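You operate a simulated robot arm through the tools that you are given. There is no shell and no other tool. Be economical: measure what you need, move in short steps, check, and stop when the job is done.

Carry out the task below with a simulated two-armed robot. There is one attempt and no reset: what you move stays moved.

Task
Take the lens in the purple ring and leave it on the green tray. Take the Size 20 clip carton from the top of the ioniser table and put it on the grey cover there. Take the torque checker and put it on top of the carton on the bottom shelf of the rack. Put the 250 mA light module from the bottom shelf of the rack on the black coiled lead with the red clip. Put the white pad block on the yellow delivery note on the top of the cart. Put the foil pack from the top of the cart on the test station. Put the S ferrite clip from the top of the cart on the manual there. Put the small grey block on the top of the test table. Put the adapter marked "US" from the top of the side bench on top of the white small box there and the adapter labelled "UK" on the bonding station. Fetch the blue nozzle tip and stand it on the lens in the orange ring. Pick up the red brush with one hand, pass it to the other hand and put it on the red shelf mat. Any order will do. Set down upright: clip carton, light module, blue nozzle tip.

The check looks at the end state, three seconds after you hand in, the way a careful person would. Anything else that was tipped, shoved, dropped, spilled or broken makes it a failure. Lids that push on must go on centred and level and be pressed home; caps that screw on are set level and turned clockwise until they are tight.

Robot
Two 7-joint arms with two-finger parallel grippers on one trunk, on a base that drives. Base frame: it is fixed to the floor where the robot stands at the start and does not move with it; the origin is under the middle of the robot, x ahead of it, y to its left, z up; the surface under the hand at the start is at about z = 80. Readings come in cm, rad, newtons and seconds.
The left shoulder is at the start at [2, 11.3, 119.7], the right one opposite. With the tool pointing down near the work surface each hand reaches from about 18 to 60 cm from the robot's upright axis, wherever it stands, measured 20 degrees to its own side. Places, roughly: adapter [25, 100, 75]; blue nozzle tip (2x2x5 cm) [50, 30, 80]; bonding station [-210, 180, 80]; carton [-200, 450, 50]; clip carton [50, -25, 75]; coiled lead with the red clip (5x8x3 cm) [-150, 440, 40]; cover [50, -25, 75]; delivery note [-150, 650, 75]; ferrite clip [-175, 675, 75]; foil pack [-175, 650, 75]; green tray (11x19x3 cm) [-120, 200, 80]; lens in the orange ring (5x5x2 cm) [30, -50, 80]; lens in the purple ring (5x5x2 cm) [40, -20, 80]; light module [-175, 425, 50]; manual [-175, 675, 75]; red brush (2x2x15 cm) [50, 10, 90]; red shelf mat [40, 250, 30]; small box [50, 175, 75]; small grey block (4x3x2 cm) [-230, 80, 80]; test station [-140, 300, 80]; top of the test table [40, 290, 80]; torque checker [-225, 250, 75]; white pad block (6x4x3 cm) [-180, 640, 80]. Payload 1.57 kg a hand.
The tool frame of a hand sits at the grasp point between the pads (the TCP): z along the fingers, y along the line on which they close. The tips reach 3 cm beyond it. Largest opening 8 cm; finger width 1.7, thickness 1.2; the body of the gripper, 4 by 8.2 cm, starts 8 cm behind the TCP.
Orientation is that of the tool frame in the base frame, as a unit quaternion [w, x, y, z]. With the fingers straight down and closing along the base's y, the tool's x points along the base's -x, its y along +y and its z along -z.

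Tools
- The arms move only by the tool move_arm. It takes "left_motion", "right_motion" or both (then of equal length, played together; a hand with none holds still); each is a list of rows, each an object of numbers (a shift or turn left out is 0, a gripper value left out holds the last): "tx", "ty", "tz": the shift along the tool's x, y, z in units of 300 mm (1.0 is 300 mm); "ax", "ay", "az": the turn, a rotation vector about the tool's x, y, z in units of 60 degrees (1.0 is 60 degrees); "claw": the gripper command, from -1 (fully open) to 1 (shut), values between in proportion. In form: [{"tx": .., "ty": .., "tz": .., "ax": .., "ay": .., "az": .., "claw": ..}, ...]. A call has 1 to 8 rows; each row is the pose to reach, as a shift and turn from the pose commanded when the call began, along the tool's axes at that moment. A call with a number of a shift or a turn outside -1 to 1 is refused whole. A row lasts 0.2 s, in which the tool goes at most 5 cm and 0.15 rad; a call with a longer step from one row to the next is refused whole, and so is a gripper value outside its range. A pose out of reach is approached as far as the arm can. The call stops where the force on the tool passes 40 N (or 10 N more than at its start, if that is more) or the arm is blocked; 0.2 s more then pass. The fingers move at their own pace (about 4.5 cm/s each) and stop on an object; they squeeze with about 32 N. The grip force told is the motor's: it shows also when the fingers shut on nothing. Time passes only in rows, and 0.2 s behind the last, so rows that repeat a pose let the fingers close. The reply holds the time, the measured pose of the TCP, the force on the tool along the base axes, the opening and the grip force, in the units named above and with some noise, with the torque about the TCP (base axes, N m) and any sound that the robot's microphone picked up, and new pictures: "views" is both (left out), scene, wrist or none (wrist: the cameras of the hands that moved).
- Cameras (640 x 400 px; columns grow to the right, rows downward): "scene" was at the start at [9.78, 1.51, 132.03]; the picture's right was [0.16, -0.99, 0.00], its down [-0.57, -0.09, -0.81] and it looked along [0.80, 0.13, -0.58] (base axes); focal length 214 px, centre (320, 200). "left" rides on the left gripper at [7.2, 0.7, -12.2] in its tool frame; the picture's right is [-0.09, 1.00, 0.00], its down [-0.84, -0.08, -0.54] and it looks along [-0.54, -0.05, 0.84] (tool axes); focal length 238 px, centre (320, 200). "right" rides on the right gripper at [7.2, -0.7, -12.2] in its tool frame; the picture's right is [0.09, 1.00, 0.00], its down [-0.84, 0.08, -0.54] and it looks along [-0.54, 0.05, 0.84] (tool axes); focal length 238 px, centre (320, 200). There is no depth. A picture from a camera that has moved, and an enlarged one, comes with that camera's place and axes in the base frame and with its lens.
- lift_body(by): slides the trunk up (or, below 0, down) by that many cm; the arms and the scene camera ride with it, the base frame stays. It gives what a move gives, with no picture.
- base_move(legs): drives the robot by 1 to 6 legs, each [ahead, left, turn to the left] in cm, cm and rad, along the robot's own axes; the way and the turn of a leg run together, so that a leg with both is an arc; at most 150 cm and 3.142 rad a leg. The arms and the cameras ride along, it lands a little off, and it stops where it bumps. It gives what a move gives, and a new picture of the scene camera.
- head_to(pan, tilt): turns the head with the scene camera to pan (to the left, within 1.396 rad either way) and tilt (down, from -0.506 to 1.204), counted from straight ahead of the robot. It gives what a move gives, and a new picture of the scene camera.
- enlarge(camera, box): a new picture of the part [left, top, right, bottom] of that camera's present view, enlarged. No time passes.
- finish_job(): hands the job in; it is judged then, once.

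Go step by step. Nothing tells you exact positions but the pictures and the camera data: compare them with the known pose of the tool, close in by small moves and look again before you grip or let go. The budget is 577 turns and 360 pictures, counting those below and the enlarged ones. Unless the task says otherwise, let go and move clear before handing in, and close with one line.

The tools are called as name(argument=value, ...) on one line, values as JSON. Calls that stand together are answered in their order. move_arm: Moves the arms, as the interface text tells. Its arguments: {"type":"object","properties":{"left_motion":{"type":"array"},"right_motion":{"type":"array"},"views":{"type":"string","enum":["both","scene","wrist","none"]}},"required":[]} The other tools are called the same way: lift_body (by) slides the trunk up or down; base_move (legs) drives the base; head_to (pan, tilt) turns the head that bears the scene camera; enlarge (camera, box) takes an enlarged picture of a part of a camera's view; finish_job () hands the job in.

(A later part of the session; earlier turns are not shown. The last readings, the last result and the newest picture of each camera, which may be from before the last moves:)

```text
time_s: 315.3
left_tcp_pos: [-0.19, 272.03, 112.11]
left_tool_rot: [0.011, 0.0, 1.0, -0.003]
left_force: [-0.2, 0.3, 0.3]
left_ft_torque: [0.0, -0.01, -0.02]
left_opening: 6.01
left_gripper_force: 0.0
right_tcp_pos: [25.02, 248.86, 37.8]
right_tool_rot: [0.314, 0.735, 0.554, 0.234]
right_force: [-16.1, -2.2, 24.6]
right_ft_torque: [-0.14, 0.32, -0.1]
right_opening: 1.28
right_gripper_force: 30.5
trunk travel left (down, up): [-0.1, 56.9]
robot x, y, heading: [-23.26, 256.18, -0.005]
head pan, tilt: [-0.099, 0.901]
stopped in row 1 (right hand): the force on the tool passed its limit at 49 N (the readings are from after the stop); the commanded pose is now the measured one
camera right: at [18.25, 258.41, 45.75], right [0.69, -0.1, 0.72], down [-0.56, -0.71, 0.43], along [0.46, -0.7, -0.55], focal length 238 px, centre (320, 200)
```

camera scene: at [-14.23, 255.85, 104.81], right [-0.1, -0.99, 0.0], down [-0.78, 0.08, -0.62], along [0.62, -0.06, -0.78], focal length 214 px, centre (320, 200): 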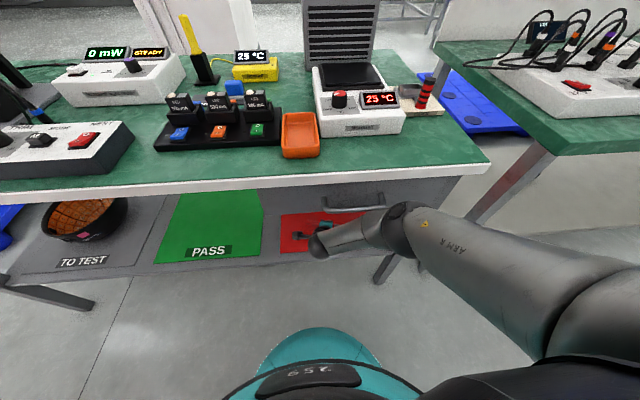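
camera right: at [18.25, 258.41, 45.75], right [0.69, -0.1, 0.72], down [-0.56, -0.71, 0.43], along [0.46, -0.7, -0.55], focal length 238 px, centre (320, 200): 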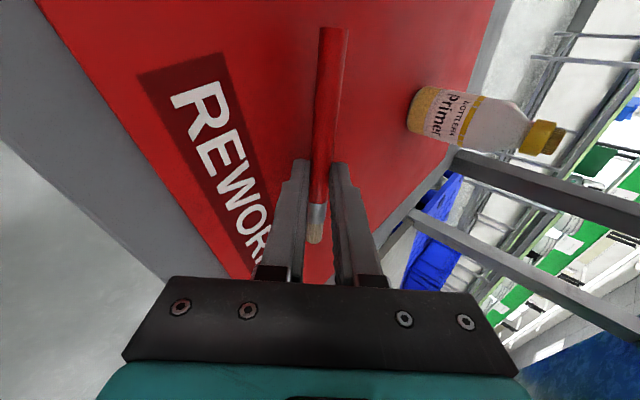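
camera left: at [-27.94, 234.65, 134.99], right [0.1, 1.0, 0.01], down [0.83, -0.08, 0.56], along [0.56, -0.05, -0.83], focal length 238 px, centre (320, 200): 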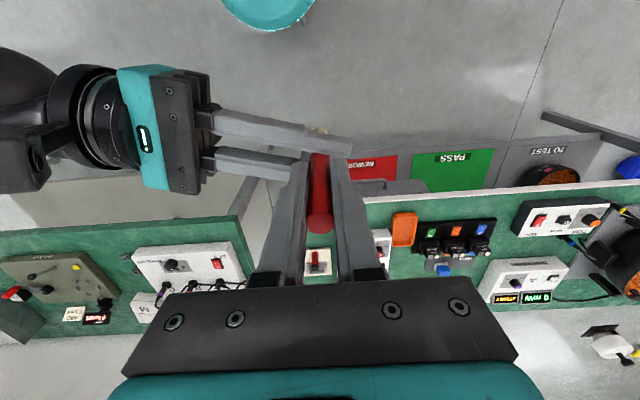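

Fingertips touch the mat (z≈34). I relieve slightly and open gently so the brush settles.

move_arm(right_motion=[{"ty": 0.01, "tz": -0.01}, {"ty": 0.012, "tz": -0.012, "claw": 0.6}, {"ty": 0.014, "tz": -0.014, "claw": 0.5}, {"ty": 0.014, "tz": -0.014, "claw": 0.3}, {"ty": 0.014, "tz": -0.014, "claw": 0.3}], views="wrist")

```text
time_s: 316.5
left_tcp_pos: [0.1, 271.92, 112.0]
left_tool_rot: [0.011, 0.0, 1.0, -0.002]
left_force: [0.4, -0.1, -0.2]
left_ft_torque: [0.01, -0.04, 0.04]
left_opening: 6.01
left_gripper_force: 0.1
right_tcp_pos: [25.18, 248.96, 38.19]
right_tool_rot: [0.312, 0.737, 0.553, 0.233]
right_force: [1.1, 0.1, 4.4]
right_ft_torque: [0.02, -0.09, -0.01]
right_opening: 2.44
right_gripper_force: 0.1
trunk travel left (down, up): [-0.1, 56.9]
robot x, y, heading: [-22.91, 256.8, -0.004]
head pan, tilt: [-0.099, 0.901]
camera right: at [18.36, 258.39, 46.22], right [0.69, -0.1, 0.71], down [-0.55, -0.71, 0.43], along [0.46, -0.7, -0.55], focal length 238 px, centre (320, 200)
```

right: 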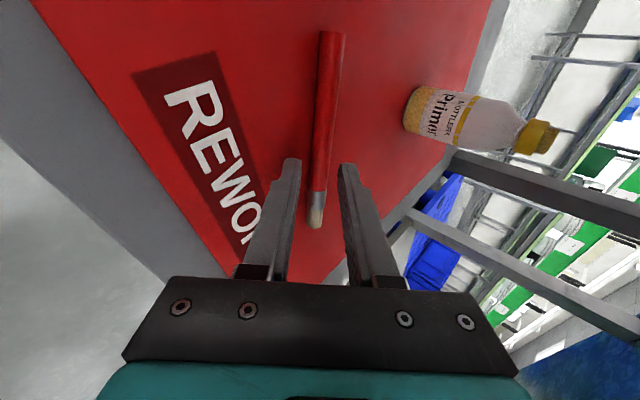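

The brush has settled. Retract backward along the finger direction.

move_arm(right_motion=[{"tz": -0.05}, {"tz": -0.12}, {"tz": -0.2}], views="wrist")

```text
time_s: 317.3
left_tcp_pos: [0.07, 271.95, 111.93]
left_tool_rot: [0.011, 0.0, 1.0, -0.002]
left_force: [-0.1, 0.8, 0.4]
left_ft_torque: [-0.04, -0.01, -0.03]
left_opening: 6.01
left_gripper_force: 0.1
right_tcp_pos: [20.93, 250.28, 42.1]
right_tool_rot: [0.312, 0.736, 0.554, 0.231]
right_force: [-0.2, 0.8, -0.9]
right_ft_torque: [-0.02, -0.02, 0.02]
right_opening: 2.79
right_gripper_force: 0.1
trunk travel left (down, up): [-0.1, 56.9]
robot x, y, heading: [-22.93, 256.46, -0.007]
head pan, tilt: [-0.099, 0.901]
camera right: at [14.06, 259.7, 50.25], right [0.69, -0.1, 0.71], down [-0.55, -0.71, 0.44], along [0.46, -0.7, -0.55], focal length 238 px, centre (320, 200)
```

right: 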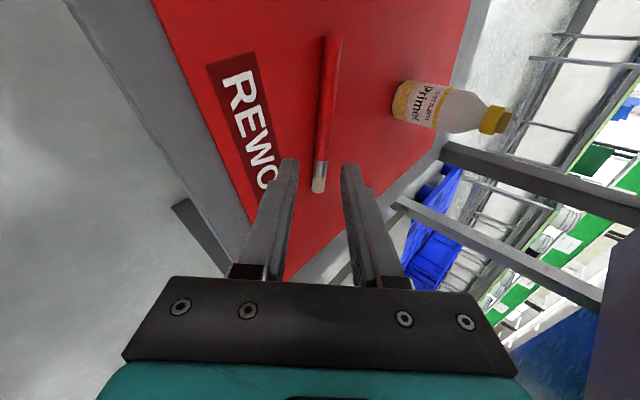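

Brush placed on the red mat. Back off and restore arms and trunk.

base_move(legs=[[-35, 0, 0]])

lift_body(by=30)

enlarge(camera="scene", box=[0, 0, 640, 400])

```text
time_s: 319.6
left_tcp_pos: [-34.63, 272.06, 111.97]
left_tool_rot: [0.009, -0.001, 1.0, -0.002]
left_force: [0.1, 0.5, 0.1]
left_ft_torque: [0.0, -0.04, 0.0]
left_opening: 6.01
left_gripper_force: 0.1
right_tcp_pos: [-13.59, 250.45, 42.18]
right_tool_rot: [0.312, 0.735, 0.554, 0.234]
right_force: [-0.1, 0.4, -0.7]
right_ft_torque: [-0.02, 0.0, -0.01]
right_opening: 2.8
right_gripper_force: 0.1
trunk travel left (down, up): [-0.1, 56.9]
robot x, y, heading: [-57.78, 256.73, -0.002]
head pan, tilt: [-0.099, 0.901]
camera scene: at [-48.9, 256.05, 104.82], right [-0.1, -0.99, 0.0], down [-0.78, 0.08, -0.62], along [0.62, -0.06, -0.78], focal length 214 px, centre (320, 200)
```

scene: 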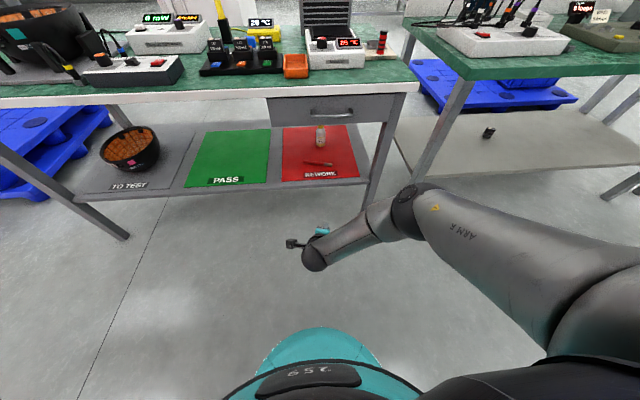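

```text
time_s: 322.6
left_tcp_pos: [-34.56, 272.11, 141.97]
left_tool_rot: [0.01, -0.002, 1.0, -0.001]
left_force: [0.1, -1.0, 0.1]
left_ft_torque: [0.0, -0.01, -0.01]
left_opening: 6.02
left_gripper_force: 0.1
right_tcp_pos: [-13.5, 250.57, 72.2]
right_tool_rot: [0.312, 0.735, 0.555, 0.233]
right_force: [1.0, 0.1, -0.3]
right_ft_torque: [0.0, -0.02, -0.02]
right_opening: 2.77
right_gripper_force: 0.0
trunk travel left (down, up): [-30.1, 26.9]
robot x, y, heading: [-57.61, 256.51, -0.002]
head pan, tilt: [-0.099, 0.901]
```

```text
1.00 times, centred on (320, 200) of scene (not enlarged: the box is as wide or as high as the picture)
camera zoom: at [-48.9, 256.06, 134.82], right [-0.1, -0.99, 0.0], down [-0.78, 0.08, -0.62], along [0.62, -0.06, -0.78], focal length 214 px, centre (320, 200)
```

zoom: 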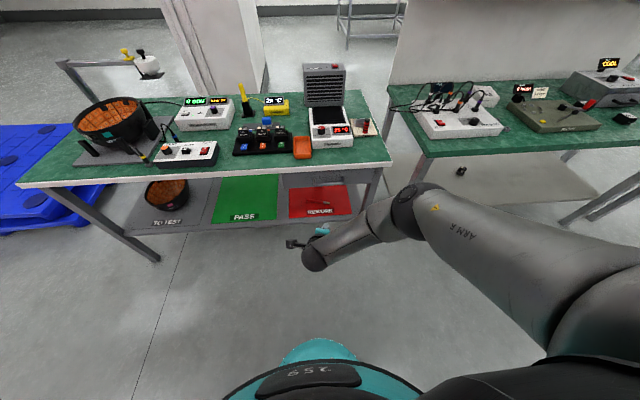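

Restoring the right hand: up and back, then untilt; left hand down to normal height.

move_arm(right_motion=[{"tx": -0.05, "ty": 0.07, "tz": -0.1}, {"tx": -0.1, "ty": 0.14, "tz": -0.2}, {"tx": -0.16, "ty": 0.21, "tz": -0.3}, {"tx": -0.21, "ty": 0.28, "tz": -0.4}, {"tx": -0.26, "ty": 0.34, "tz": -0.5}, {"tx": -0.31, "ty": 0.39, "tz": -0.55}], left_motion=[{"tz": 0.13}, {"tz": 0.26}, {"tz": 0.39}, {"tz": 0.52, "tx": -0.05}, {"tz": 0.65, "tx": -0.1}, {"tz": 0.75, "tx": -0.2}], views="none")

move_arm(right_motion=[{"ax": 0.12, "ty": 0.06, "tz": -0.06}, {"ax": 0.24, "ty": 0.13, "tz": -0.13}, {"ax": 0.36, "ty": 0.2, "tz": -0.2}, {"ax": 0.48, "ty": 0.27, "tz": -0.27}, {"ax": 0.6, "ty": 0.34, "tz": -0.34}, {"ax": 0.7, "ty": 0.4, "tz": -0.4}, {"ax": 0.76, "ty": 0.46, "tz": -0.46}], views="scene")

```text
time_s: 324.0
left_tcp_pos: [-28.25, 272.37, 119.6]
left_tool_rot: [0.011, -0.002, 1.0, -0.002]
left_force: [0.0, 0.3, 0.4]
left_ft_torque: [-0.01, 0.03, 0.0]
left_opening: 6.0
left_gripper_force: 0.0
right_tcp_pos: [-19.62, 242.69, 92.09]
right_tool_rot: [0.312, 0.735, 0.556, 0.233]
right_force: [0.4, -0.4, -0.1]
right_ft_torque: [-0.03, 0.02, 0.03]
right_opening: 2.78
right_gripper_force: 0.1
trunk travel left (down, up): [-30.1, 26.9]
robot x, y, heading: [-57.4, 256.52, -0.001]
head pan, tilt: [-0.099, 0.901]
```

```text
time_s: 325.6
left_tcp_pos: [-28.35, 272.32, 119.67]
left_tool_rot: [0.01, -0.002, 1.0, -0.002]
left_force: [0.0, -1.0, -0.2]
left_ft_torque: [-0.02, -0.03, -0.01]
left_opening: 6.0
left_gripper_force: 0.0
right_tcp_pos: [-19.85, 242.78, 111.78]
right_tool_rot: [0.002, 0.798, 0.602, 0.0]
right_force: [-0.3, 0.2, 0.8]
right_ft_torque: [0.0, 0.0, -0.02]
right_opening: 2.79
right_gripper_force: 0.1
trunk travel left (down, up): [-30.1, 26.9]
robot x, y, heading: [-57.61, 256.67, -0.006]
head pan, tilt: [-0.099, 0.901]
camera scene: at [-48.9, 256.07, 134.82], right [-0.1, -0.99, 0.0], down [-0.78, 0.08, -0.62], along [0.62, -0.06, -0.78], focal length 214 px, centre (320, 200)
```

scene: 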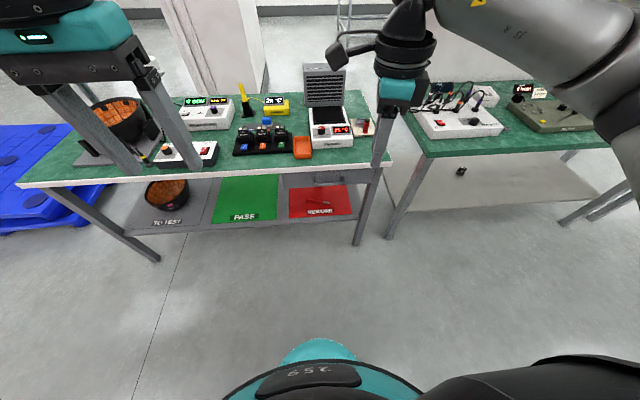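

Turn the right hand back to its neutral yaw and move it to its own side.

move_arm(right_motion=[{"az": -0.13, "tx": -0.03}, {"az": -0.26, "tx": -0.07}, {"az": -0.39, "tx": -0.1}, {"az": -0.52, "tx": -0.14}, {"az": -0.65, "tx": -0.17}, {"az": -0.78, "tx": -0.2}, {"az": -0.9, "tx": -0.23}], views="none")

move_arm(right_motion=[{"az": -0.13}, {"az": -0.26}, {"az": -0.39}, {"az": -0.52}, {"az": -0.65}, {"az": -0.78}, {"az": -0.87}], views="none")

base_move(legs=[[0, -110, 0], [20, 0, 0]])

head_to(pan=0.0, tilt=0.6)

```text
time_s: 327.2
left_tcp_pos: [-28.18, 272.42, 119.8]
left_tool_rot: [0.009, -0.002, 1.0, -0.002]
left_force: [0.4, 0.8, -0.5]
left_ft_torque: [-0.04, 0.0, 0.0]
left_opening: 5.99
left_gripper_force: 0.1
right_tcp_pos: [-21.88, 236.14, 111.68]
right_tool_rot: [0.002, 0.437, 0.9, 0.0]
right_force: [0.8, 0.1, 0.3]
right_ft_torque: [0.01, 0.0, 0.01]
right_opening: 2.79
right_gripper_force: 0.1
trunk travel left (down, up): [-30.1, 26.9]
robot x, y, heading: [-57.16, 256.5, -0.004]
head pan, tilt: [-0.099, 0.901]
```

```text
time_s: 328.8
left_tcp_pos: [-28.35, 272.28, 119.62]
left_tool_rot: [0.01, -0.002, 1.0, -0.002]
left_force: [0.2, -0.1, 0.6]
left_ft_torque: [0.04, 0.01, -0.01]
left_opening: 5.99
left_gripper_force: 0.2
right_tcp_pos: [-21.79, 236.16, 111.72]
right_tool_rot: [0.001, -0.004, 1.0, -0.001]
right_force: [-0.8, -0.5, 0.2]
right_ft_torque: [-0.02, 0.0, 0.03]
right_opening: 2.84
right_gripper_force: 0.1
trunk travel left (down, up): [-30.1, 26.9]
robot x, y, heading: [-57.25, 256.84, -0.003]
head pan, tilt: [-0.099, 0.901]
```

```text
time_s: 335.6
left_tcp_pos: [-8.16, 163.77, 119.67]
left_tool_rot: [0.009, -0.011, 1.0, -0.001]
left_force: [0.0, 0.1, 0.2]
left_ft_torque: [-0.02, 0.01, 0.0]
left_opening: 6.0
left_gripper_force: 0.1
right_tcp_pos: [-0.83, 127.79, 111.74]
right_tool_rot: [0.0, -0.013, 1.0, -0.001]
right_force: [-0.1, 0.5, -0.4]
right_ft_torque: [0.01, 0.02, 0.02]
right_opening: 2.79
right_gripper_force: 0.0
trunk travel left (down, up): [-30.1, 26.9]
robot x, y, heading: [-36.69, 147.64, 0.018]
head pan, tilt: [-0.099, 0.901]
camera scene: at [-28.3, 147.02, 134.81], right [-0.08, -1.0, 0.0], down [-0.78, 0.06, -0.62], along [0.62, -0.05, -0.78], focal length 214 px, centre (320, 200)
```

scene: 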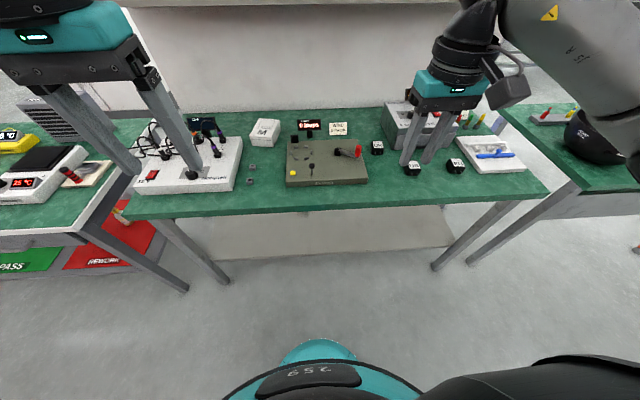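

```text
time_s: 336.4
left_tcp_pos: [-8.2, 163.77, 119.75]
left_tool_rot: [0.009, -0.012, 1.0, -0.001]
left_force: [0.0, 0.0, 0.0]
left_ft_torque: [-0.01, 0.02, 0.02]
left_opening: 6.03
left_gripper_force: 0.1
right_tcp_pos: [-0.78, 127.74, 111.6]
right_tool_rot: [0.001, -0.012, 1.0, -0.002]
right_force: [0.0, -1.2, 0.4]
right_ft_torque: [-0.01, -0.02, -0.01]
right_opening: 2.79
right_gripper_force: 0.1
trunk travel left (down, up): [-30.1, 26.9]
robot x, y, heading: [-37.02, 147.56, 0.018]
head pan, tilt: [0.0, 0.6]
camera scene: at [-27.08, 147.79, 137.29], right [0.02, -1.0, 0.0], down [-0.57, -0.01, -0.82], along [0.82, 0.01, -0.57], focal length 214 px, centre (320, 200)
```

scene: 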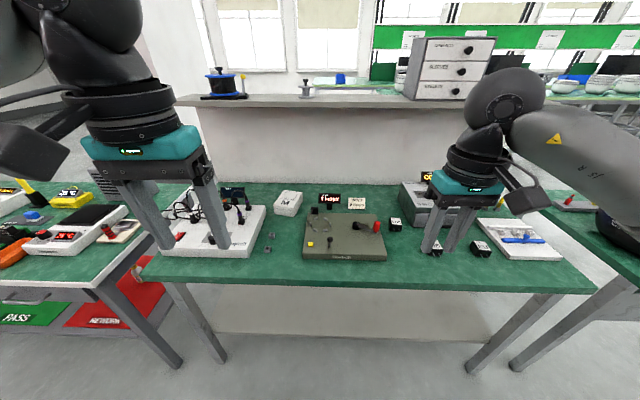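

Side bench: white small box in the middle, black adapter cubes on the right. Enlarge the labels.

enlarge(camera="scene", box=[370, 200, 520, 280])

enlarge(camera="right", box=[0, 0, 640, 400])

enlarge(camera="scene", box=[250, 180, 400, 280])

```text
4.27 times, centred on (445, 240) of scene
camera zoom: at [-27.08, 147.79, 137.29], right [0.02, -1.0, 0.0], down [-0.57, -0.01, -0.82], along [0.82, 0.01, -0.57], focal length 915 px, centre (-213, 29)
```

zoom: 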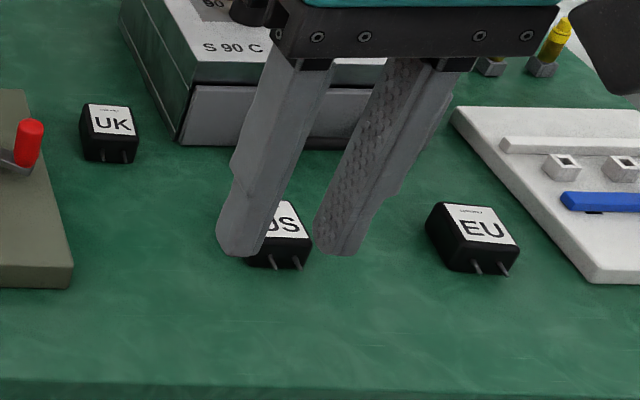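

```text
1.00 times, centred on (320, 200) of right (not enlarged: the box is as wide or as high as the picture)
camera zoom: at [-8.08, 126.9, 123.89], right [-0.12, 0.99, 0.0], down [0.83, 0.1, 0.54], along [0.54, 0.06, -0.84], focal length 238 px, centre (320, 200)
```

zoom: 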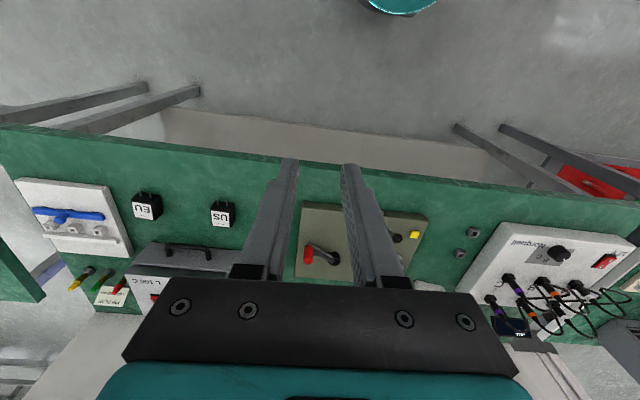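

```text
4.00 times, centred on (325, 230) of scene
camera zoom: at [-27.08, 147.79, 137.29], right [0.02, -1.0, 0.0], down [-0.57, -0.01, -0.82], along [0.82, 0.01, -0.57], focal length 858 px, centre (300, 80)
```

zoom: 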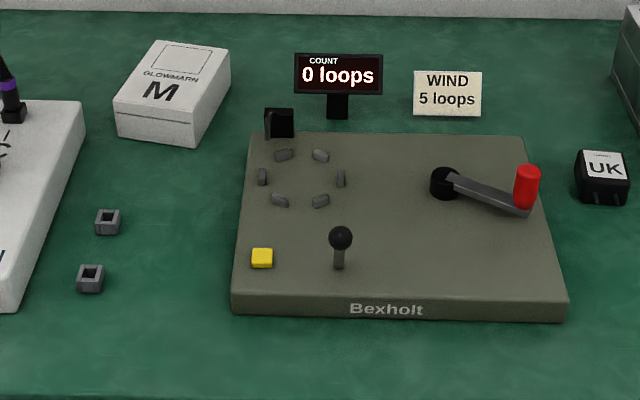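

US adapter near [25, 109], UK near [37, 119], white box near [47, 162]. Drive so the right hand can take US.

base_move(legs=[[0, -21, -0.018], [19, 0, 0]])

move_arm(right_motion=[{"tz": 0.1, "claw": -0.5}, {"tz": 0.22, "tx": -0.08, "claw": -0.5}, {"tz": 0.33, "tx": -0.16, "claw": -0.5}], views="wrist")

```text
time_s: 339.2
left_tcp_pos: [11.21, 141.98, 119.62]
left_tool_rot: [0.01, 0.001, 1.0, -0.002]
left_force: [0.4, 0.1, -0.3]
left_ft_torque: [0.01, 0.0, 0.02]
left_opening: 6.01
left_gripper_force: 0.1
right_tcp_pos: [17.47, 105.74, 111.68]
right_tool_rot: [0.002, 0.0, 1.0, -0.002]
right_force: [-0.5, -1.1, -0.2]
right_ft_torque: [-0.01, 0.02, 0.01]
right_opening: 2.8
right_gripper_force: 0.1
trunk travel left (down, up): [-30.1, 26.9]
robot x, y, heading: [-17.65, 126.42, -0.01]
head pan, tilt: [0.0, 0.6]
camera scene: at [-8.07, 126.43, 137.29], right [-0.01, -1.0, 0.0], down [-0.57, 0.0, -0.82], along [0.82, -0.01, -0.57], focal length 214 px, centre (320, 200)
```

scene: 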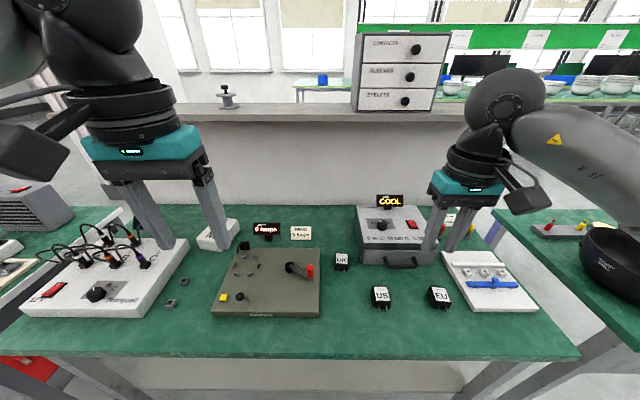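

```text
time_s: 340.0
left_tcp_pos: [11.25, 141.99, 119.67]
left_tool_rot: [0.01, 0.0, 1.0, -0.001]
left_force: [0.4, 0.2, 0.2]
left_ft_torque: [0.02, 0.02, 0.04]
left_opening: 6.02
left_gripper_force: 0.1
right_tcp_pos: [22.59, 105.57, 101.81]
right_tool_rot: [0.001, 0.0, 1.0, -0.002]
right_force: [0.4, 0.8, 0.1]
right_ft_torque: [0.0, 0.02, 0.01]
right_opening: 5.99
right_gripper_force: 0.1
trunk travel left (down, up): [-30.1, 26.9]
robot x, y, heading: [-18.42, 126.06, -0.005]
head pan, tilt: [0.0, 0.6]
camera right: at [15.36, 104.85, 114.08], right [-0.09, 1.0, 0.0], down [0.84, 0.08, 0.54], along [0.54, 0.05, -0.84], focal length 238 px, centre (320, 200)
```

right: 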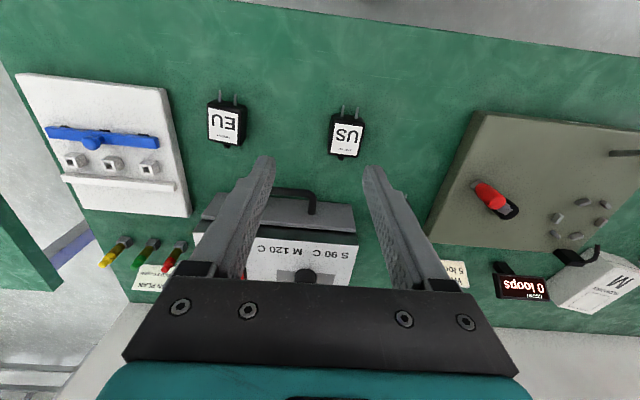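

US adapter centre [25.1, 109.1]. Align and descend.

move_arm(right_motion=[{"tx": -0.083, "ty": 0.117}, {"tx": -0.083, "ty": 0.117, "tz": 0.14}, {"tx": -0.083, "ty": 0.117, "tz": 0.28}, {"tx": -0.083, "ty": 0.117, "tz": 0.42}, {"tx": -0.083, "ty": 0.117, "tz": 0.5}], views="wrist")

```text
time_s: 341.2
left_tcp_pos: [11.17, 142.04, 119.77]
left_tool_rot: [0.01, 0.0, 1.0, -0.001]
left_force: [-0.8, -0.7, 0.3]
left_ft_torque: [0.03, 0.0, 0.03]
left_opening: 6.0
left_gripper_force: 0.0
right_tcp_pos: [24.89, 109.25, 86.79]
right_tool_rot: [0.002, 0.0, 1.0, -0.001]
right_force: [0.4, 0.2, -0.2]
right_ft_torque: [0.02, -0.01, 0.04]
right_opening: 6.0
right_gripper_force: 0.1
trunk travel left (down, up): [-30.1, 26.9]
robot x, y, heading: [-17.84, 126.58, -0.01]
head pan, tilt: [0.0, 0.6]
camera right: at [17.73, 108.49, 98.96], right [-0.09, 1.0, 0.0], down [0.84, 0.08, 0.54], along [0.54, 0.05, -0.84], focal length 238 px, centre (320, 200)
```

right: 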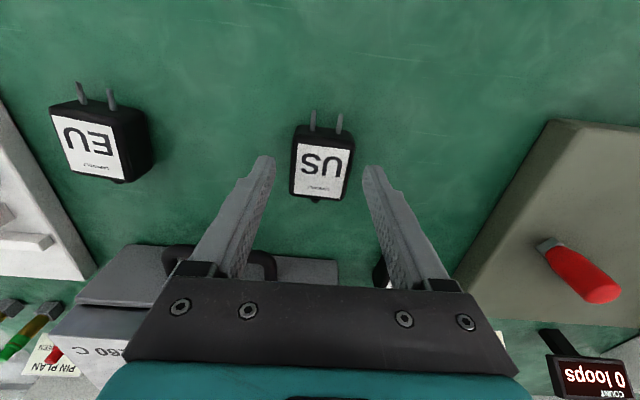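

Aligned. Descend and close.

move_arm(right_motion=[{"tz": 0.06}, {"tz": 0.105}, {"tz": 0.105, "claw": 1}, {"tz": 0.105, "claw": 1}, {"tz": 0.105, "claw": 1}, {"tz": 0.105, "claw": 1}], views="wrist")

```text
time_s: 342.6
left_tcp_pos: [11.11, 142.02, 119.72]
left_tool_rot: [0.01, 0.0, 1.0, -0.002]
left_force: [-0.8, -0.3, -0.9]
left_ft_torque: [0.0, 0.06, 0.01]
left_opening: 5.98
left_gripper_force: 0.1
right_tcp_pos: [25.06, 109.07, 83.62]
right_tool_rot: [0.0, 0.0, 1.0, -0.001]
right_force: [0.4, -0.1, 0.7]
right_ft_torque: [0.0, -0.01, 0.0]
right_opening: 4.41
right_gripper_force: 32.8
trunk travel left (down, up): [-30.1, 26.9]
robot x, y, heading: [-18.05, 126.54, -0.012]
head pan, tilt: [0.0, 0.6]
camera right: at [17.75, 108.49, 95.83], right [-0.09, 1.0, 0.0], down [0.84, 0.08, 0.54], along [0.54, 0.05, -0.84], focal length 238 px, centre (320, 200)
```

right: 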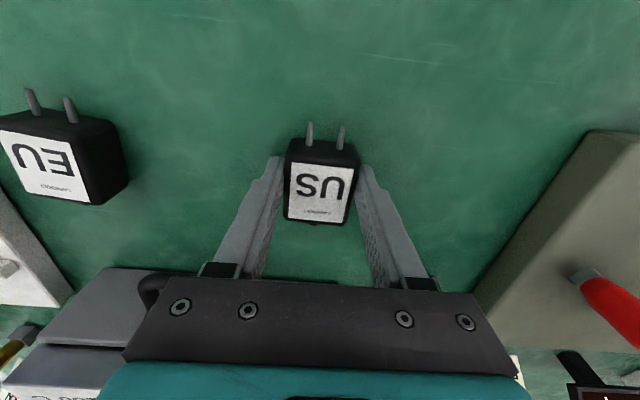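

US gripped. Lift, then shift to take UK with the left hand.

move_arm(right_motion=[{"tz": -0.1}, {"tz": -0.25}, {"tz": -0.4}, {"tz": -0.55}, {"tz": -0.7, "tx": 0.08}, {"tz": -0.85, "tx": 0.16}, {"tz": -0.95, "tx": 0.24}], views="none")

base_move(legs=[[0, -23, 0.01], [9, 0, 0]])

enlarge(camera="left", box=[0, 0, 640, 400])

```text
refused: row 5 steps farther than a row can; nothing moved
```

```text
time_s: 344.1
left_tcp_pos: [11.04, 123.48, 119.71]
left_tool_rot: [0.011, -0.005, 1.0, -0.001]
left_force: [-0.5, 0.2, -0.9]
left_ft_torque: [-0.04, 0.02, -0.02]
left_opening: 6.02
left_gripper_force: 0.0
right_tcp_pos: [25.01, 92.96, 83.78]
right_tool_rot: [0.003, -0.016, 1.0, 0.021]
right_force: [0.0, 0.4, -1.9]
right_ft_torque: [0.0, 0.03, 0.01]
right_opening: 4.4
right_gripper_force: 32.0
trunk travel left (down, up): [-30.1, 26.9]
robot x, y, heading: [-17.98, 107.84, 0.005]
head pan, tilt: [0.0, 0.6]
stopped in leg 1: the force on the tool passed its limit at 55 N (the readings are from after the stop); the commanded pose is now the measured one
camera scene: at [-8.21, 107.88, 137.3], right [0.0, -1.0, 0.0], down [-0.56, 0.0, -0.83], along [0.83, 0.0, -0.56], focal length 214 px, centre (320, 200)
```

scene: 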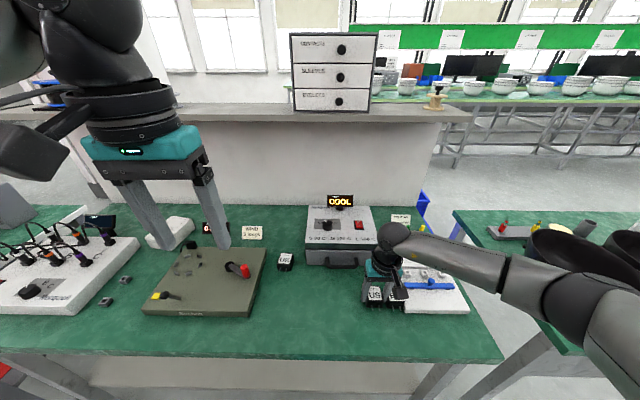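

```text
1.00 times, centred on (320, 200) of left (not enlarged: the box is as wide or as high as the picture)
camera zoom: at [3.58, 124.17, 131.67], right [0.08, 1.0, 0.0], down [0.83, -0.07, 0.56], along [0.56, -0.05, -0.83], focal length 238 px, centre (320, 200)
```

zoom: 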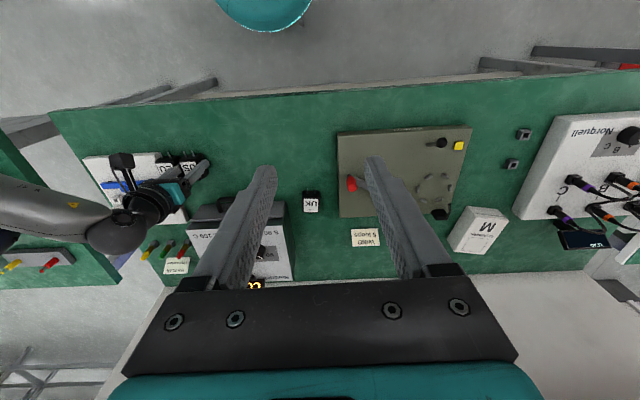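

My lift command was refused and the base dragged the US adapter into EU. I lift US now and will repair EU's position.

move_arm(right_motion=[{"tz": -0.05}, {"tz": -0.15}, {"tz": -0.3}, {"tz": -0.45}, {"tz": -0.6}], views="both")

```text
time_s: 345.3
left_tcp_pos: [10.93, 123.44, 119.67]
left_tool_rot: [0.01, -0.005, 1.0, -0.002]
left_force: [-0.4, 0.3, 0.5]
left_ft_torque: [0.02, -0.01, 0.02]
left_opening: 6.02
left_gripper_force: 0.1
right_tcp_pos: [24.63, 92.42, 101.95]
right_tool_rot: [0.004, -0.016, 1.0, 0.021]
right_force: [-0.7, 0.4, -1.6]
right_ft_torque: [0.02, 0.01, 0.0]
right_opening: 4.45
right_gripper_force: 32.1
trunk travel left (down, up): [-30.1, 26.9]
robot x, y, heading: [-18.03, 107.47, 0.007]
head pan, tilt: [0.0, 0.6]
camera scene: at [-8.24, 107.84, 137.3], right [0.0, -1.0, 0.0], down [-0.56, 0.0, -0.83], along [0.83, 0.0, -0.56], focal length 214 px, centre (320, 200)
camera right: at [17.43, 90.98, 114.21], right [-0.12, 0.99, 0.04], down [0.83, 0.08, 0.55], along [0.54, 0.1, -0.83], focal length 238 px, centre (320, 200)
```

scene: 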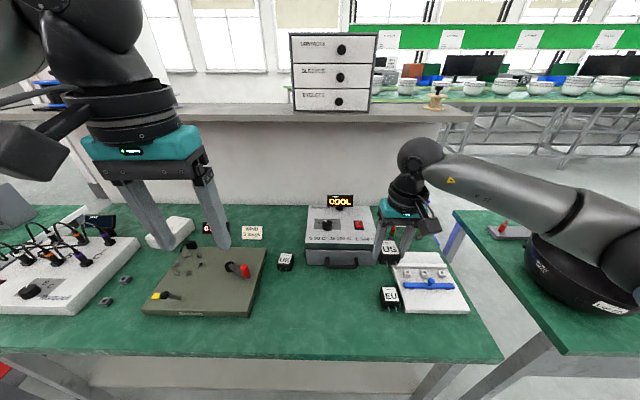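
right: 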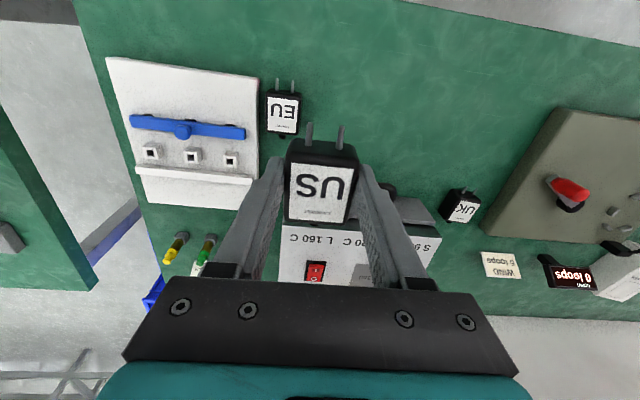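

EU was pushed ~5 cm to the board's edge. I'll put US on the box first, get UK, then return EU to its original spot [24.9, 93.4]. First level and raise the right hand, then approach UK.

move_arm(right_motion=[{"tz": -0.12, "ax": 0.04}, {"tz": -0.24, "ax": 0.04}, {"tz": -0.36, "ax": 0.04}], views="none")

```text
time_s: 346.1
left_tcp_pos: [10.97, 123.52, 119.78]
left_tool_rot: [0.01, -0.006, 1.0, -0.002]
left_force: [-0.3, -0.2, 0.0]
left_ft_torque: [0.03, -0.02, 0.04]
left_opening: 6.0
left_gripper_force: 0.1
right_tcp_pos: [24.65, 91.73, 112.79]
right_tool_rot: [0.004, -0.017, 1.0, 0.0]
right_force: [0.5, 0.1, -0.2]
right_ft_torque: [0.01, 0.0, -0.04]
right_opening: 4.44
right_gripper_force: 32.4
trunk travel left (down, up): [-30.1, 26.9]
robot x, y, heading: [-18.28, 107.98, 0.002]
head pan, tilt: [0.0, 0.6]
```

base_move(legs=[[10, -4.5, 0]])

move_arm(left_motion=[{"tx": -0.12, "tz": 0.05}, {"tx": -0.25, "tz": 0.12}, {"tx": -0.37, "tz": 0.22}, {"tx": -0.45, "tz": 0.35}, {"tx": -0.47, "tz": 0.48}, {"tx": -0.47, "tz": 0.62}], views="wrist")

```text
time_s: 347.3
left_tcp_pos: [21.08, 118.92, 119.66]
left_tool_rot: [0.01, -0.005, 1.0, -0.002]
left_force: [1.1, 0.0, -0.1]
left_ft_torque: [0.01, 0.05, -0.02]
left_opening: 6.01
left_gripper_force: 0.1
right_tcp_pos: [34.78, 87.21, 112.6]
right_tool_rot: [0.004, -0.016, 1.0, 0.001]
right_force: [0.0, -0.1, -1.6]
right_ft_torque: [0.0, 0.01, 0.03]
right_opening: 4.42
right_gripper_force: 31.4
trunk travel left (down, up): [-30.1, 26.9]
robot x, y, heading: [-8.28, 103.01, 0.005]
head pan, tilt: [0.0, 0.6]
camera scene: at [1.9, 103.27, 137.29], right [0.0, -1.0, 0.0], down [-0.57, 0.0, -0.82], along [0.82, 0.0, -0.57], focal length 214 px, centre (320, 200)
```

scene: 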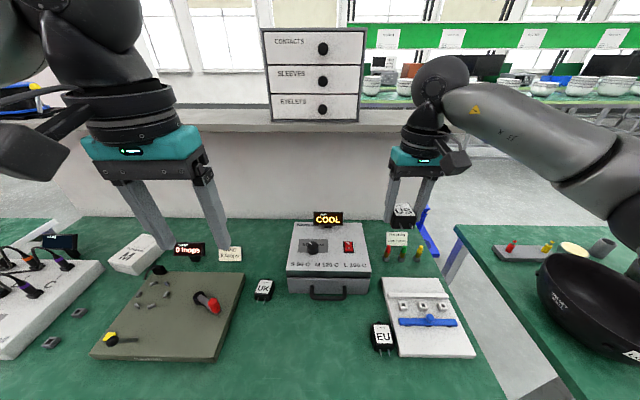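

```text
time_s: 348.7
left_tcp_pos: [35.3, 119.02, 101.34]
left_tool_rot: [0.01, -0.006, 1.0, -0.002]
left_force: [-0.3, -0.6, -0.3]
left_ft_torque: [-0.03, 0.0, -0.05]
left_opening: 6.01
left_gripper_force: 0.2
right_tcp_pos: [34.69, 87.33, 112.74]
right_tool_rot: [0.004, -0.016, 1.0, 0.001]
right_force: [0.0, 0.7, -0.1]
right_ft_torque: [0.01, -0.01, -0.02]
right_opening: 4.44
right_gripper_force: 31.9
trunk travel left (down, up): [-30.1, 26.9]
robot x, y, heading: [-8.03, 103.11, 0.004]
head pan, tilt: [0.0, 0.6]
camera left: at [27.93, 119.65, 113.23], right [0.08, 1.0, 0.0], down [0.83, -0.07, 0.56], along [0.56, -0.05, -0.83], focal length 238 px, centre (320, 200)
```

left: 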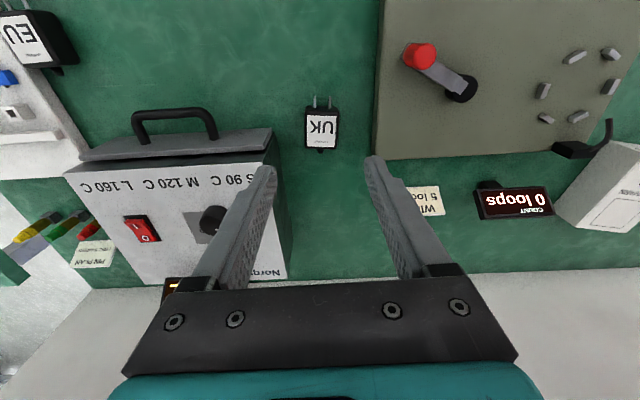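

UK centre [37.5, 119]. Descend and grip it with the left hand.

move_arm(left_motion=[{"tx": -0.07, "tz": 0.1, "claw": -0.4}, {"tx": -0.07, "tz": 0.24, "claw": -0.4}, {"tx": -0.07, "tz": 0.38, "claw": -0.4}, {"tx": -0.07, "tz": 0.5, "claw": -0.4}], views="wrist")

```text
time_s: 349.7
left_tcp_pos: [37.71, 118.89, 86.33]
left_tool_rot: [0.01, -0.006, 1.0, -0.002]
left_force: [0.9, -0.7, -0.2]
left_ft_torque: [0.0, -0.01, 0.03]
left_opening: 5.58
left_gripper_force: 0.0
right_tcp_pos: [34.59, 87.21, 112.65]
right_tool_rot: [0.003, -0.015, 1.0, 0.002]
right_force: [-0.1, 0.3, -1.2]
right_ft_torque: [0.0, 0.0, 0.0]
right_opening: 4.44
right_gripper_force: 32.2
trunk travel left (down, up): [-30.1, 26.9]
robot x, y, heading: [-7.93, 102.88, 0.007]
head pan, tilt: [0.0, 0.6]
camera left: at [30.34, 119.66, 98.33], right [0.08, 1.0, 0.0], down [0.83, -0.07, 0.56], along [0.56, -0.05, -0.83], focal length 238 px, centre (320, 200)
```

left: 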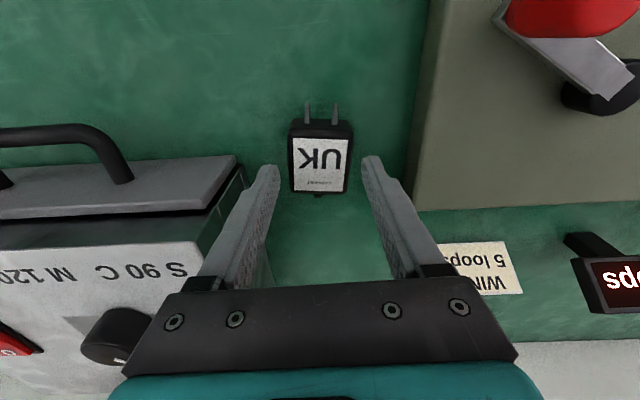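

move_arm(left_motion=[{"tz": 0.05}, {"tz": 0.09}, {"tz": 0.09, "claw": 1}, {"tz": 0.09, "claw": 1}, {"tz": 0.09, "claw": 1}, {"tz": 0.09, "claw": 1}], views="none")

move_arm(left_motion=[{"tz": -0.05}, {"tz": -0.18}, {"tz": -0.32}, {"tz": -0.46}, {"tz": -0.6}, {"tz": -0.74}, {"tz": -0.88}], views="wrist")

```text
time_s: 351.1
left_tcp_pos: [37.75, 119.12, 83.62]
left_tool_rot: [0.01, -0.006, 1.0, -0.002]
left_force: [1.0, -1.5, 0.0]
left_ft_torque: [-0.04, -0.08, -0.07]
left_opening: 4.61
left_gripper_force: 31.9
right_tcp_pos: [34.65, 87.32, 112.6]
right_tool_rot: [0.003, -0.015, 1.0, 0.001]
right_force: [0.1, 0.1, -1.7]
right_ft_torque: [0.0, 0.0, -0.02]
right_opening: 4.43
right_gripper_force: 32.2
trunk travel left (down, up): [-30.1, 26.9]
robot x, y, heading: [-8.5, 103.04, 0.005]
head pan, tilt: [0.0, 0.6]
```

```text
time_s: 352.7
left_tcp_pos: [37.29, 119.08, 110.16]
left_tool_rot: [0.01, -0.005, 1.0, -0.001]
left_force: [0.1, 0.0, -1.2]
left_ft_torque: [0.03, -0.01, 0.02]
left_opening: 4.49
left_gripper_force: 31.5
right_tcp_pos: [34.64, 87.21, 112.59]
right_tool_rot: [0.003, -0.017, 1.0, 0.001]
right_force: [0.0, -0.2, -1.7]
right_ft_torque: [0.01, 0.02, -0.02]
right_opening: 4.43
right_gripper_force: 32.2
trunk travel left (down, up): [-30.1, 26.9]
robot x, y, heading: [-8.33, 103.51, 0.001]
head pan, tilt: [0.0, 0.6]
camera left: at [29.89, 119.66, 122.21], right [0.08, 1.0, 0.0], down [0.83, -0.07, 0.56], along [0.56, -0.05, -0.83], focal length 238 px, centre (320, 200)
```

left: 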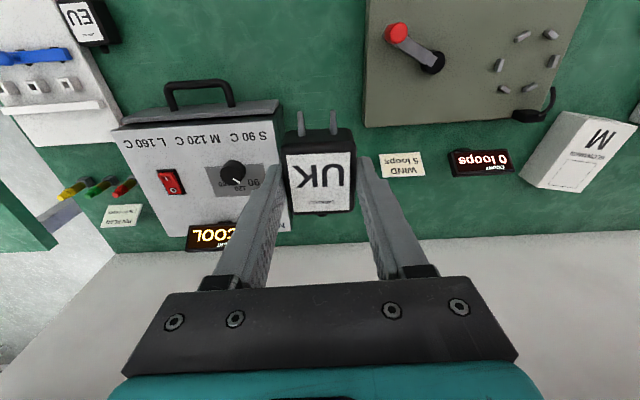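

Both adapters held. Retract hands, then move along to the white box.

move_arm(left_motion=[{"tx": 0.1, "tz": -0.1}, {"tx": 0.22, "tz": -0.2}, {"tx": 0.36, "tz": -0.28}, {"tx": 0.5, "tz": -0.3}], right_motion=[{"tx": 0.08}, {"tx": 0.16}, {"tx": 0.24}, {"tx": 0.3}], views="none")

base_move(legs=[[-15, 0, 0], [0, 76, 0], [20, 0, 0]])

enlarge(camera="right", box=[0, 0, 640, 400])

```text
time_s: 353.7
left_tcp_pos: [21.95, 118.93, 118.96]
left_tool_rot: [0.01, -0.005, 1.0, -0.002]
left_force: [0.2, -0.9, -1.1]
left_ft_torque: [0.01, -0.02, 0.02]
left_opening: 4.42
left_gripper_force: 31.6
right_tcp_pos: [25.55, 87.1, 112.44]
right_tool_rot: [0.003, -0.016, 1.0, 0.002]
right_force: [-0.2, -0.7, -1.1]
right_ft_torque: [0.03, -0.01, -0.01]
right_opening: 4.43
right_gripper_force: 31.9
trunk travel left (down, up): [-30.1, 26.9]
robot x, y, heading: [-8.11, 103.48, 0.011]
head pan, tilt: [0.0, 0.6]
```

```text
time_s: 360.0
left_tcp_pos: [27.23, 194.48, 119.02]
left_tool_rot: [0.009, -0.001, 1.0, -0.002]
left_force: [-0.3, -0.5, -1.1]
left_ft_torque: [0.02, 0.01, 0.03]
left_opening: 4.45
left_gripper_force: 31.7
right_tcp_pos: [30.56, 162.63, 112.59]
right_tool_rot: [0.004, -0.011, 1.0, 0.0]
right_force: [-0.2, 0.4, -0.9]
right_ft_torque: [0.0, 0.01, -0.05]
right_opening: 4.41
right_gripper_force: 31.9
trunk travel left (down, up): [-30.1, 26.9]
robot x, y, heading: [-3.23, 178.98, -0.002]
head pan, tilt: [0.0, 0.6]
camera scene: at [6.77, 179.08, 137.29], right [-0.01, -1.0, 0.0], down [-0.57, 0.0, -0.82], along [0.82, 0.0, -0.57], focal length 214 px, centre (320, 200)
```

scene: 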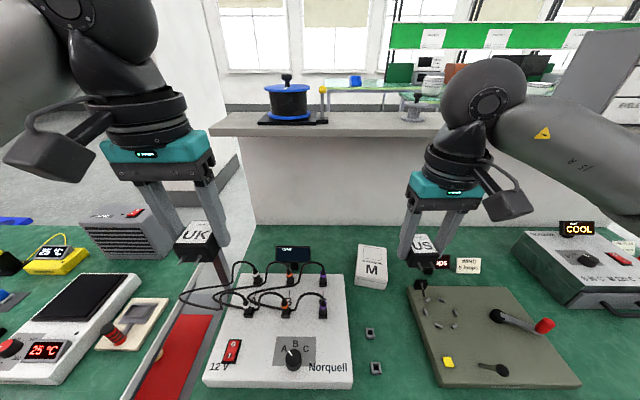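

```text
1.00 times, centred on (320, 200) of right (not enlarged: the box is as wide or as high as the picture)
camera zoom: at [23.27, 161.76, 124.72], right [-0.12, 0.99, 0.0], down [0.83, 0.1, 0.55], along [0.54, 0.06, -0.84], focal length 238 px, centre (320, 200)
```

zoom: 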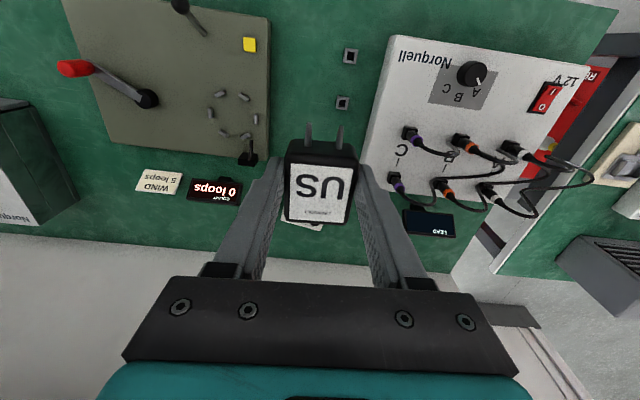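

Box is near; I zoom on it for exact placement.

enlarge(camera="scene", box=[330, 220, 430, 300])

enlarge(camera="left", box=[0, 60, 320, 300])

```text
5.00 times, centred on (380, 260) of scene
camera zoom: at [6.77, 179.08, 137.29], right [-0.01, -1.0, 0.0], down [-0.57, 0.0, -0.82], along [0.82, 0.0, -0.57], focal length 1072 px, centre (20, -100)
```

zoom: 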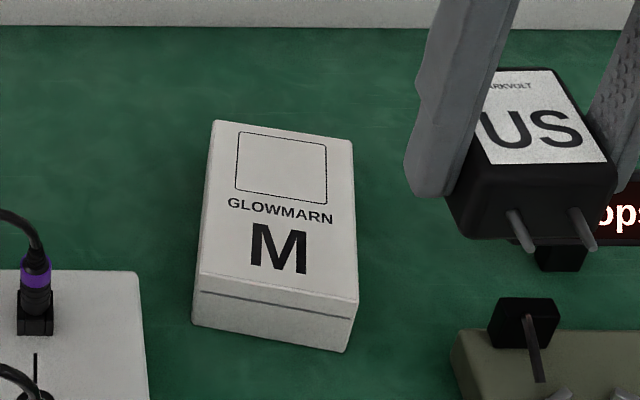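

```text
1.67 times, centred on (160, 180) of left
camera zoom: at [19.86, 195.16, 130.91], right [0.09, 1.0, 0.0], down [0.83, -0.07, 0.56], along [0.56, -0.05, -0.83], focal length 397 px, centre (587, 233)
```

zoom: 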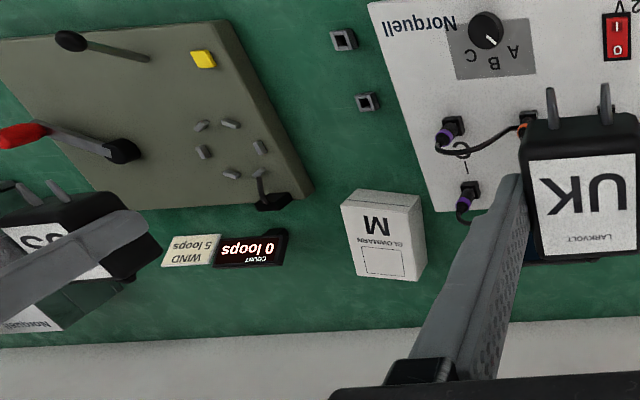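

Box top centre ≈ [51, 162.6, 82.7]. I move up 3 cm with the base and bring US above it.

base_move(legs=[[3, 0, 0]])

move_arm(right_motion=[{"tx": -0.14}, {"tx": -0.28}, {"tx": -0.42, "tz": 0.04}, {"tx": -0.54, "tz": 0.12}, {"tx": -0.58, "tz": 0.26}, {"tx": -0.58, "tz": 0.4}, {"tx": -0.58, "tz": 0.55}], views="both")

```text
time_s: 361.0
left_tcp_pos: [29.9, 194.39, 119.0]
left_tool_rot: [0.01, -0.001, 1.0, -0.001]
left_force: [-0.4, 0.2, -0.7]
left_ft_torque: [0.03, -0.01, 0.02]
left_opening: 4.43
left_gripper_force: 31.7
right_tcp_pos: [33.06, 162.62, 112.54]
right_tool_rot: [0.003, -0.011, 1.0, 0.001]
right_force: [-0.3, -0.3, -0.7]
right_ft_torque: [0.03, -0.02, 0.02]
right_opening: 4.45
right_gripper_force: 32.2
trunk travel left (down, up): [-30.1, 26.9]
robot x, y, heading: [-0.02, 178.94, -0.005]
head pan, tilt: [0.0, 0.6]
stopped in leg 1: the robot was blocked; the commanded pose is now the measured one
camera scene: at [9.31, 179.07, 137.32], right [-0.01, -1.0, 0.0], down [-0.56, 0.0, -0.83], along [0.83, 0.0, -0.56], focal length 214 px, centre (320, 200)
```

scene: 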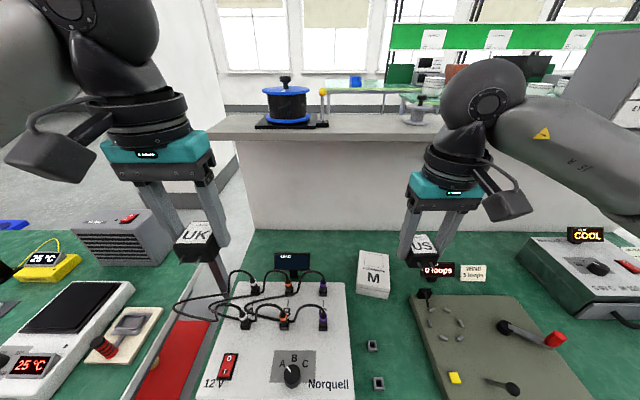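

```text
time_s: 362.6
left_tcp_pos: [29.98, 194.51, 118.93]
left_tool_rot: [0.01, -0.001, 1.0, -0.002]
left_force: [-0.5, -1.5, -1.2]
left_ft_torque: [0.02, 0.01, -0.03]
left_opening: 4.41
left_gripper_force: 31.3
right_tcp_pos: [50.82, 163.09, 96.13]
right_tool_rot: [0.004, -0.011, 1.0, 0.001]
right_force: [0.7, 0.7, -1.2]
right_ft_torque: [0.0, 0.02, 0.0]
right_opening: 4.44
right_gripper_force: 32.0
trunk travel left (down, up): [-30.1, 26.9]
robot x, y, heading: [-0.45, 179.0, -0.008]
head pan, tilt: [0.0, 0.6]
camera scene: at [9.5, 179.06, 137.3], right [-0.01, -1.0, 0.0], down [-0.57, 0.0, -0.82], along [0.82, 0.0, -0.57], focal length 214 px, centre (320, 200)
camera right: at [43.57, 162.16, 108.25], right [-0.11, 0.99, 0.0], down [0.83, 0.1, 0.55], along [0.54, 0.06, -0.84], focal length 238 px, centre (320, 200)
```

scene: 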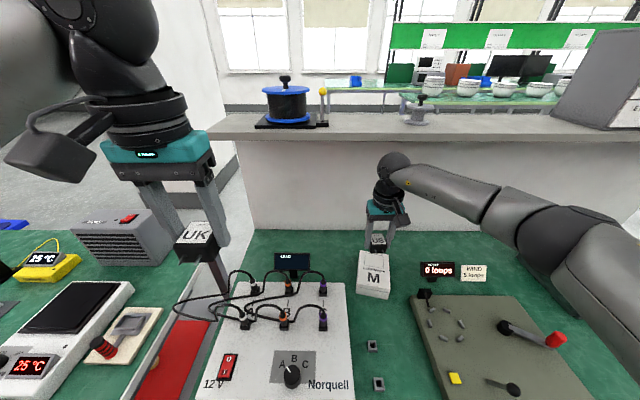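
right: 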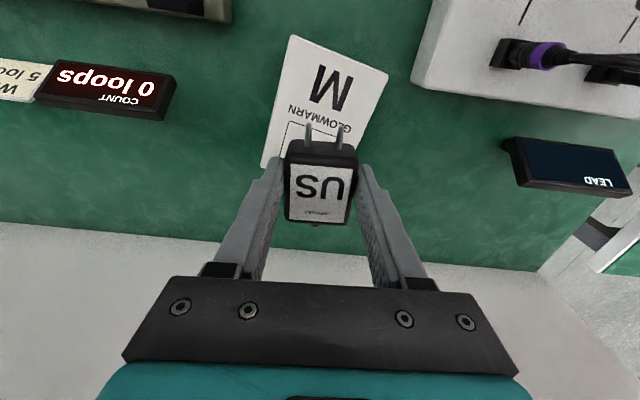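

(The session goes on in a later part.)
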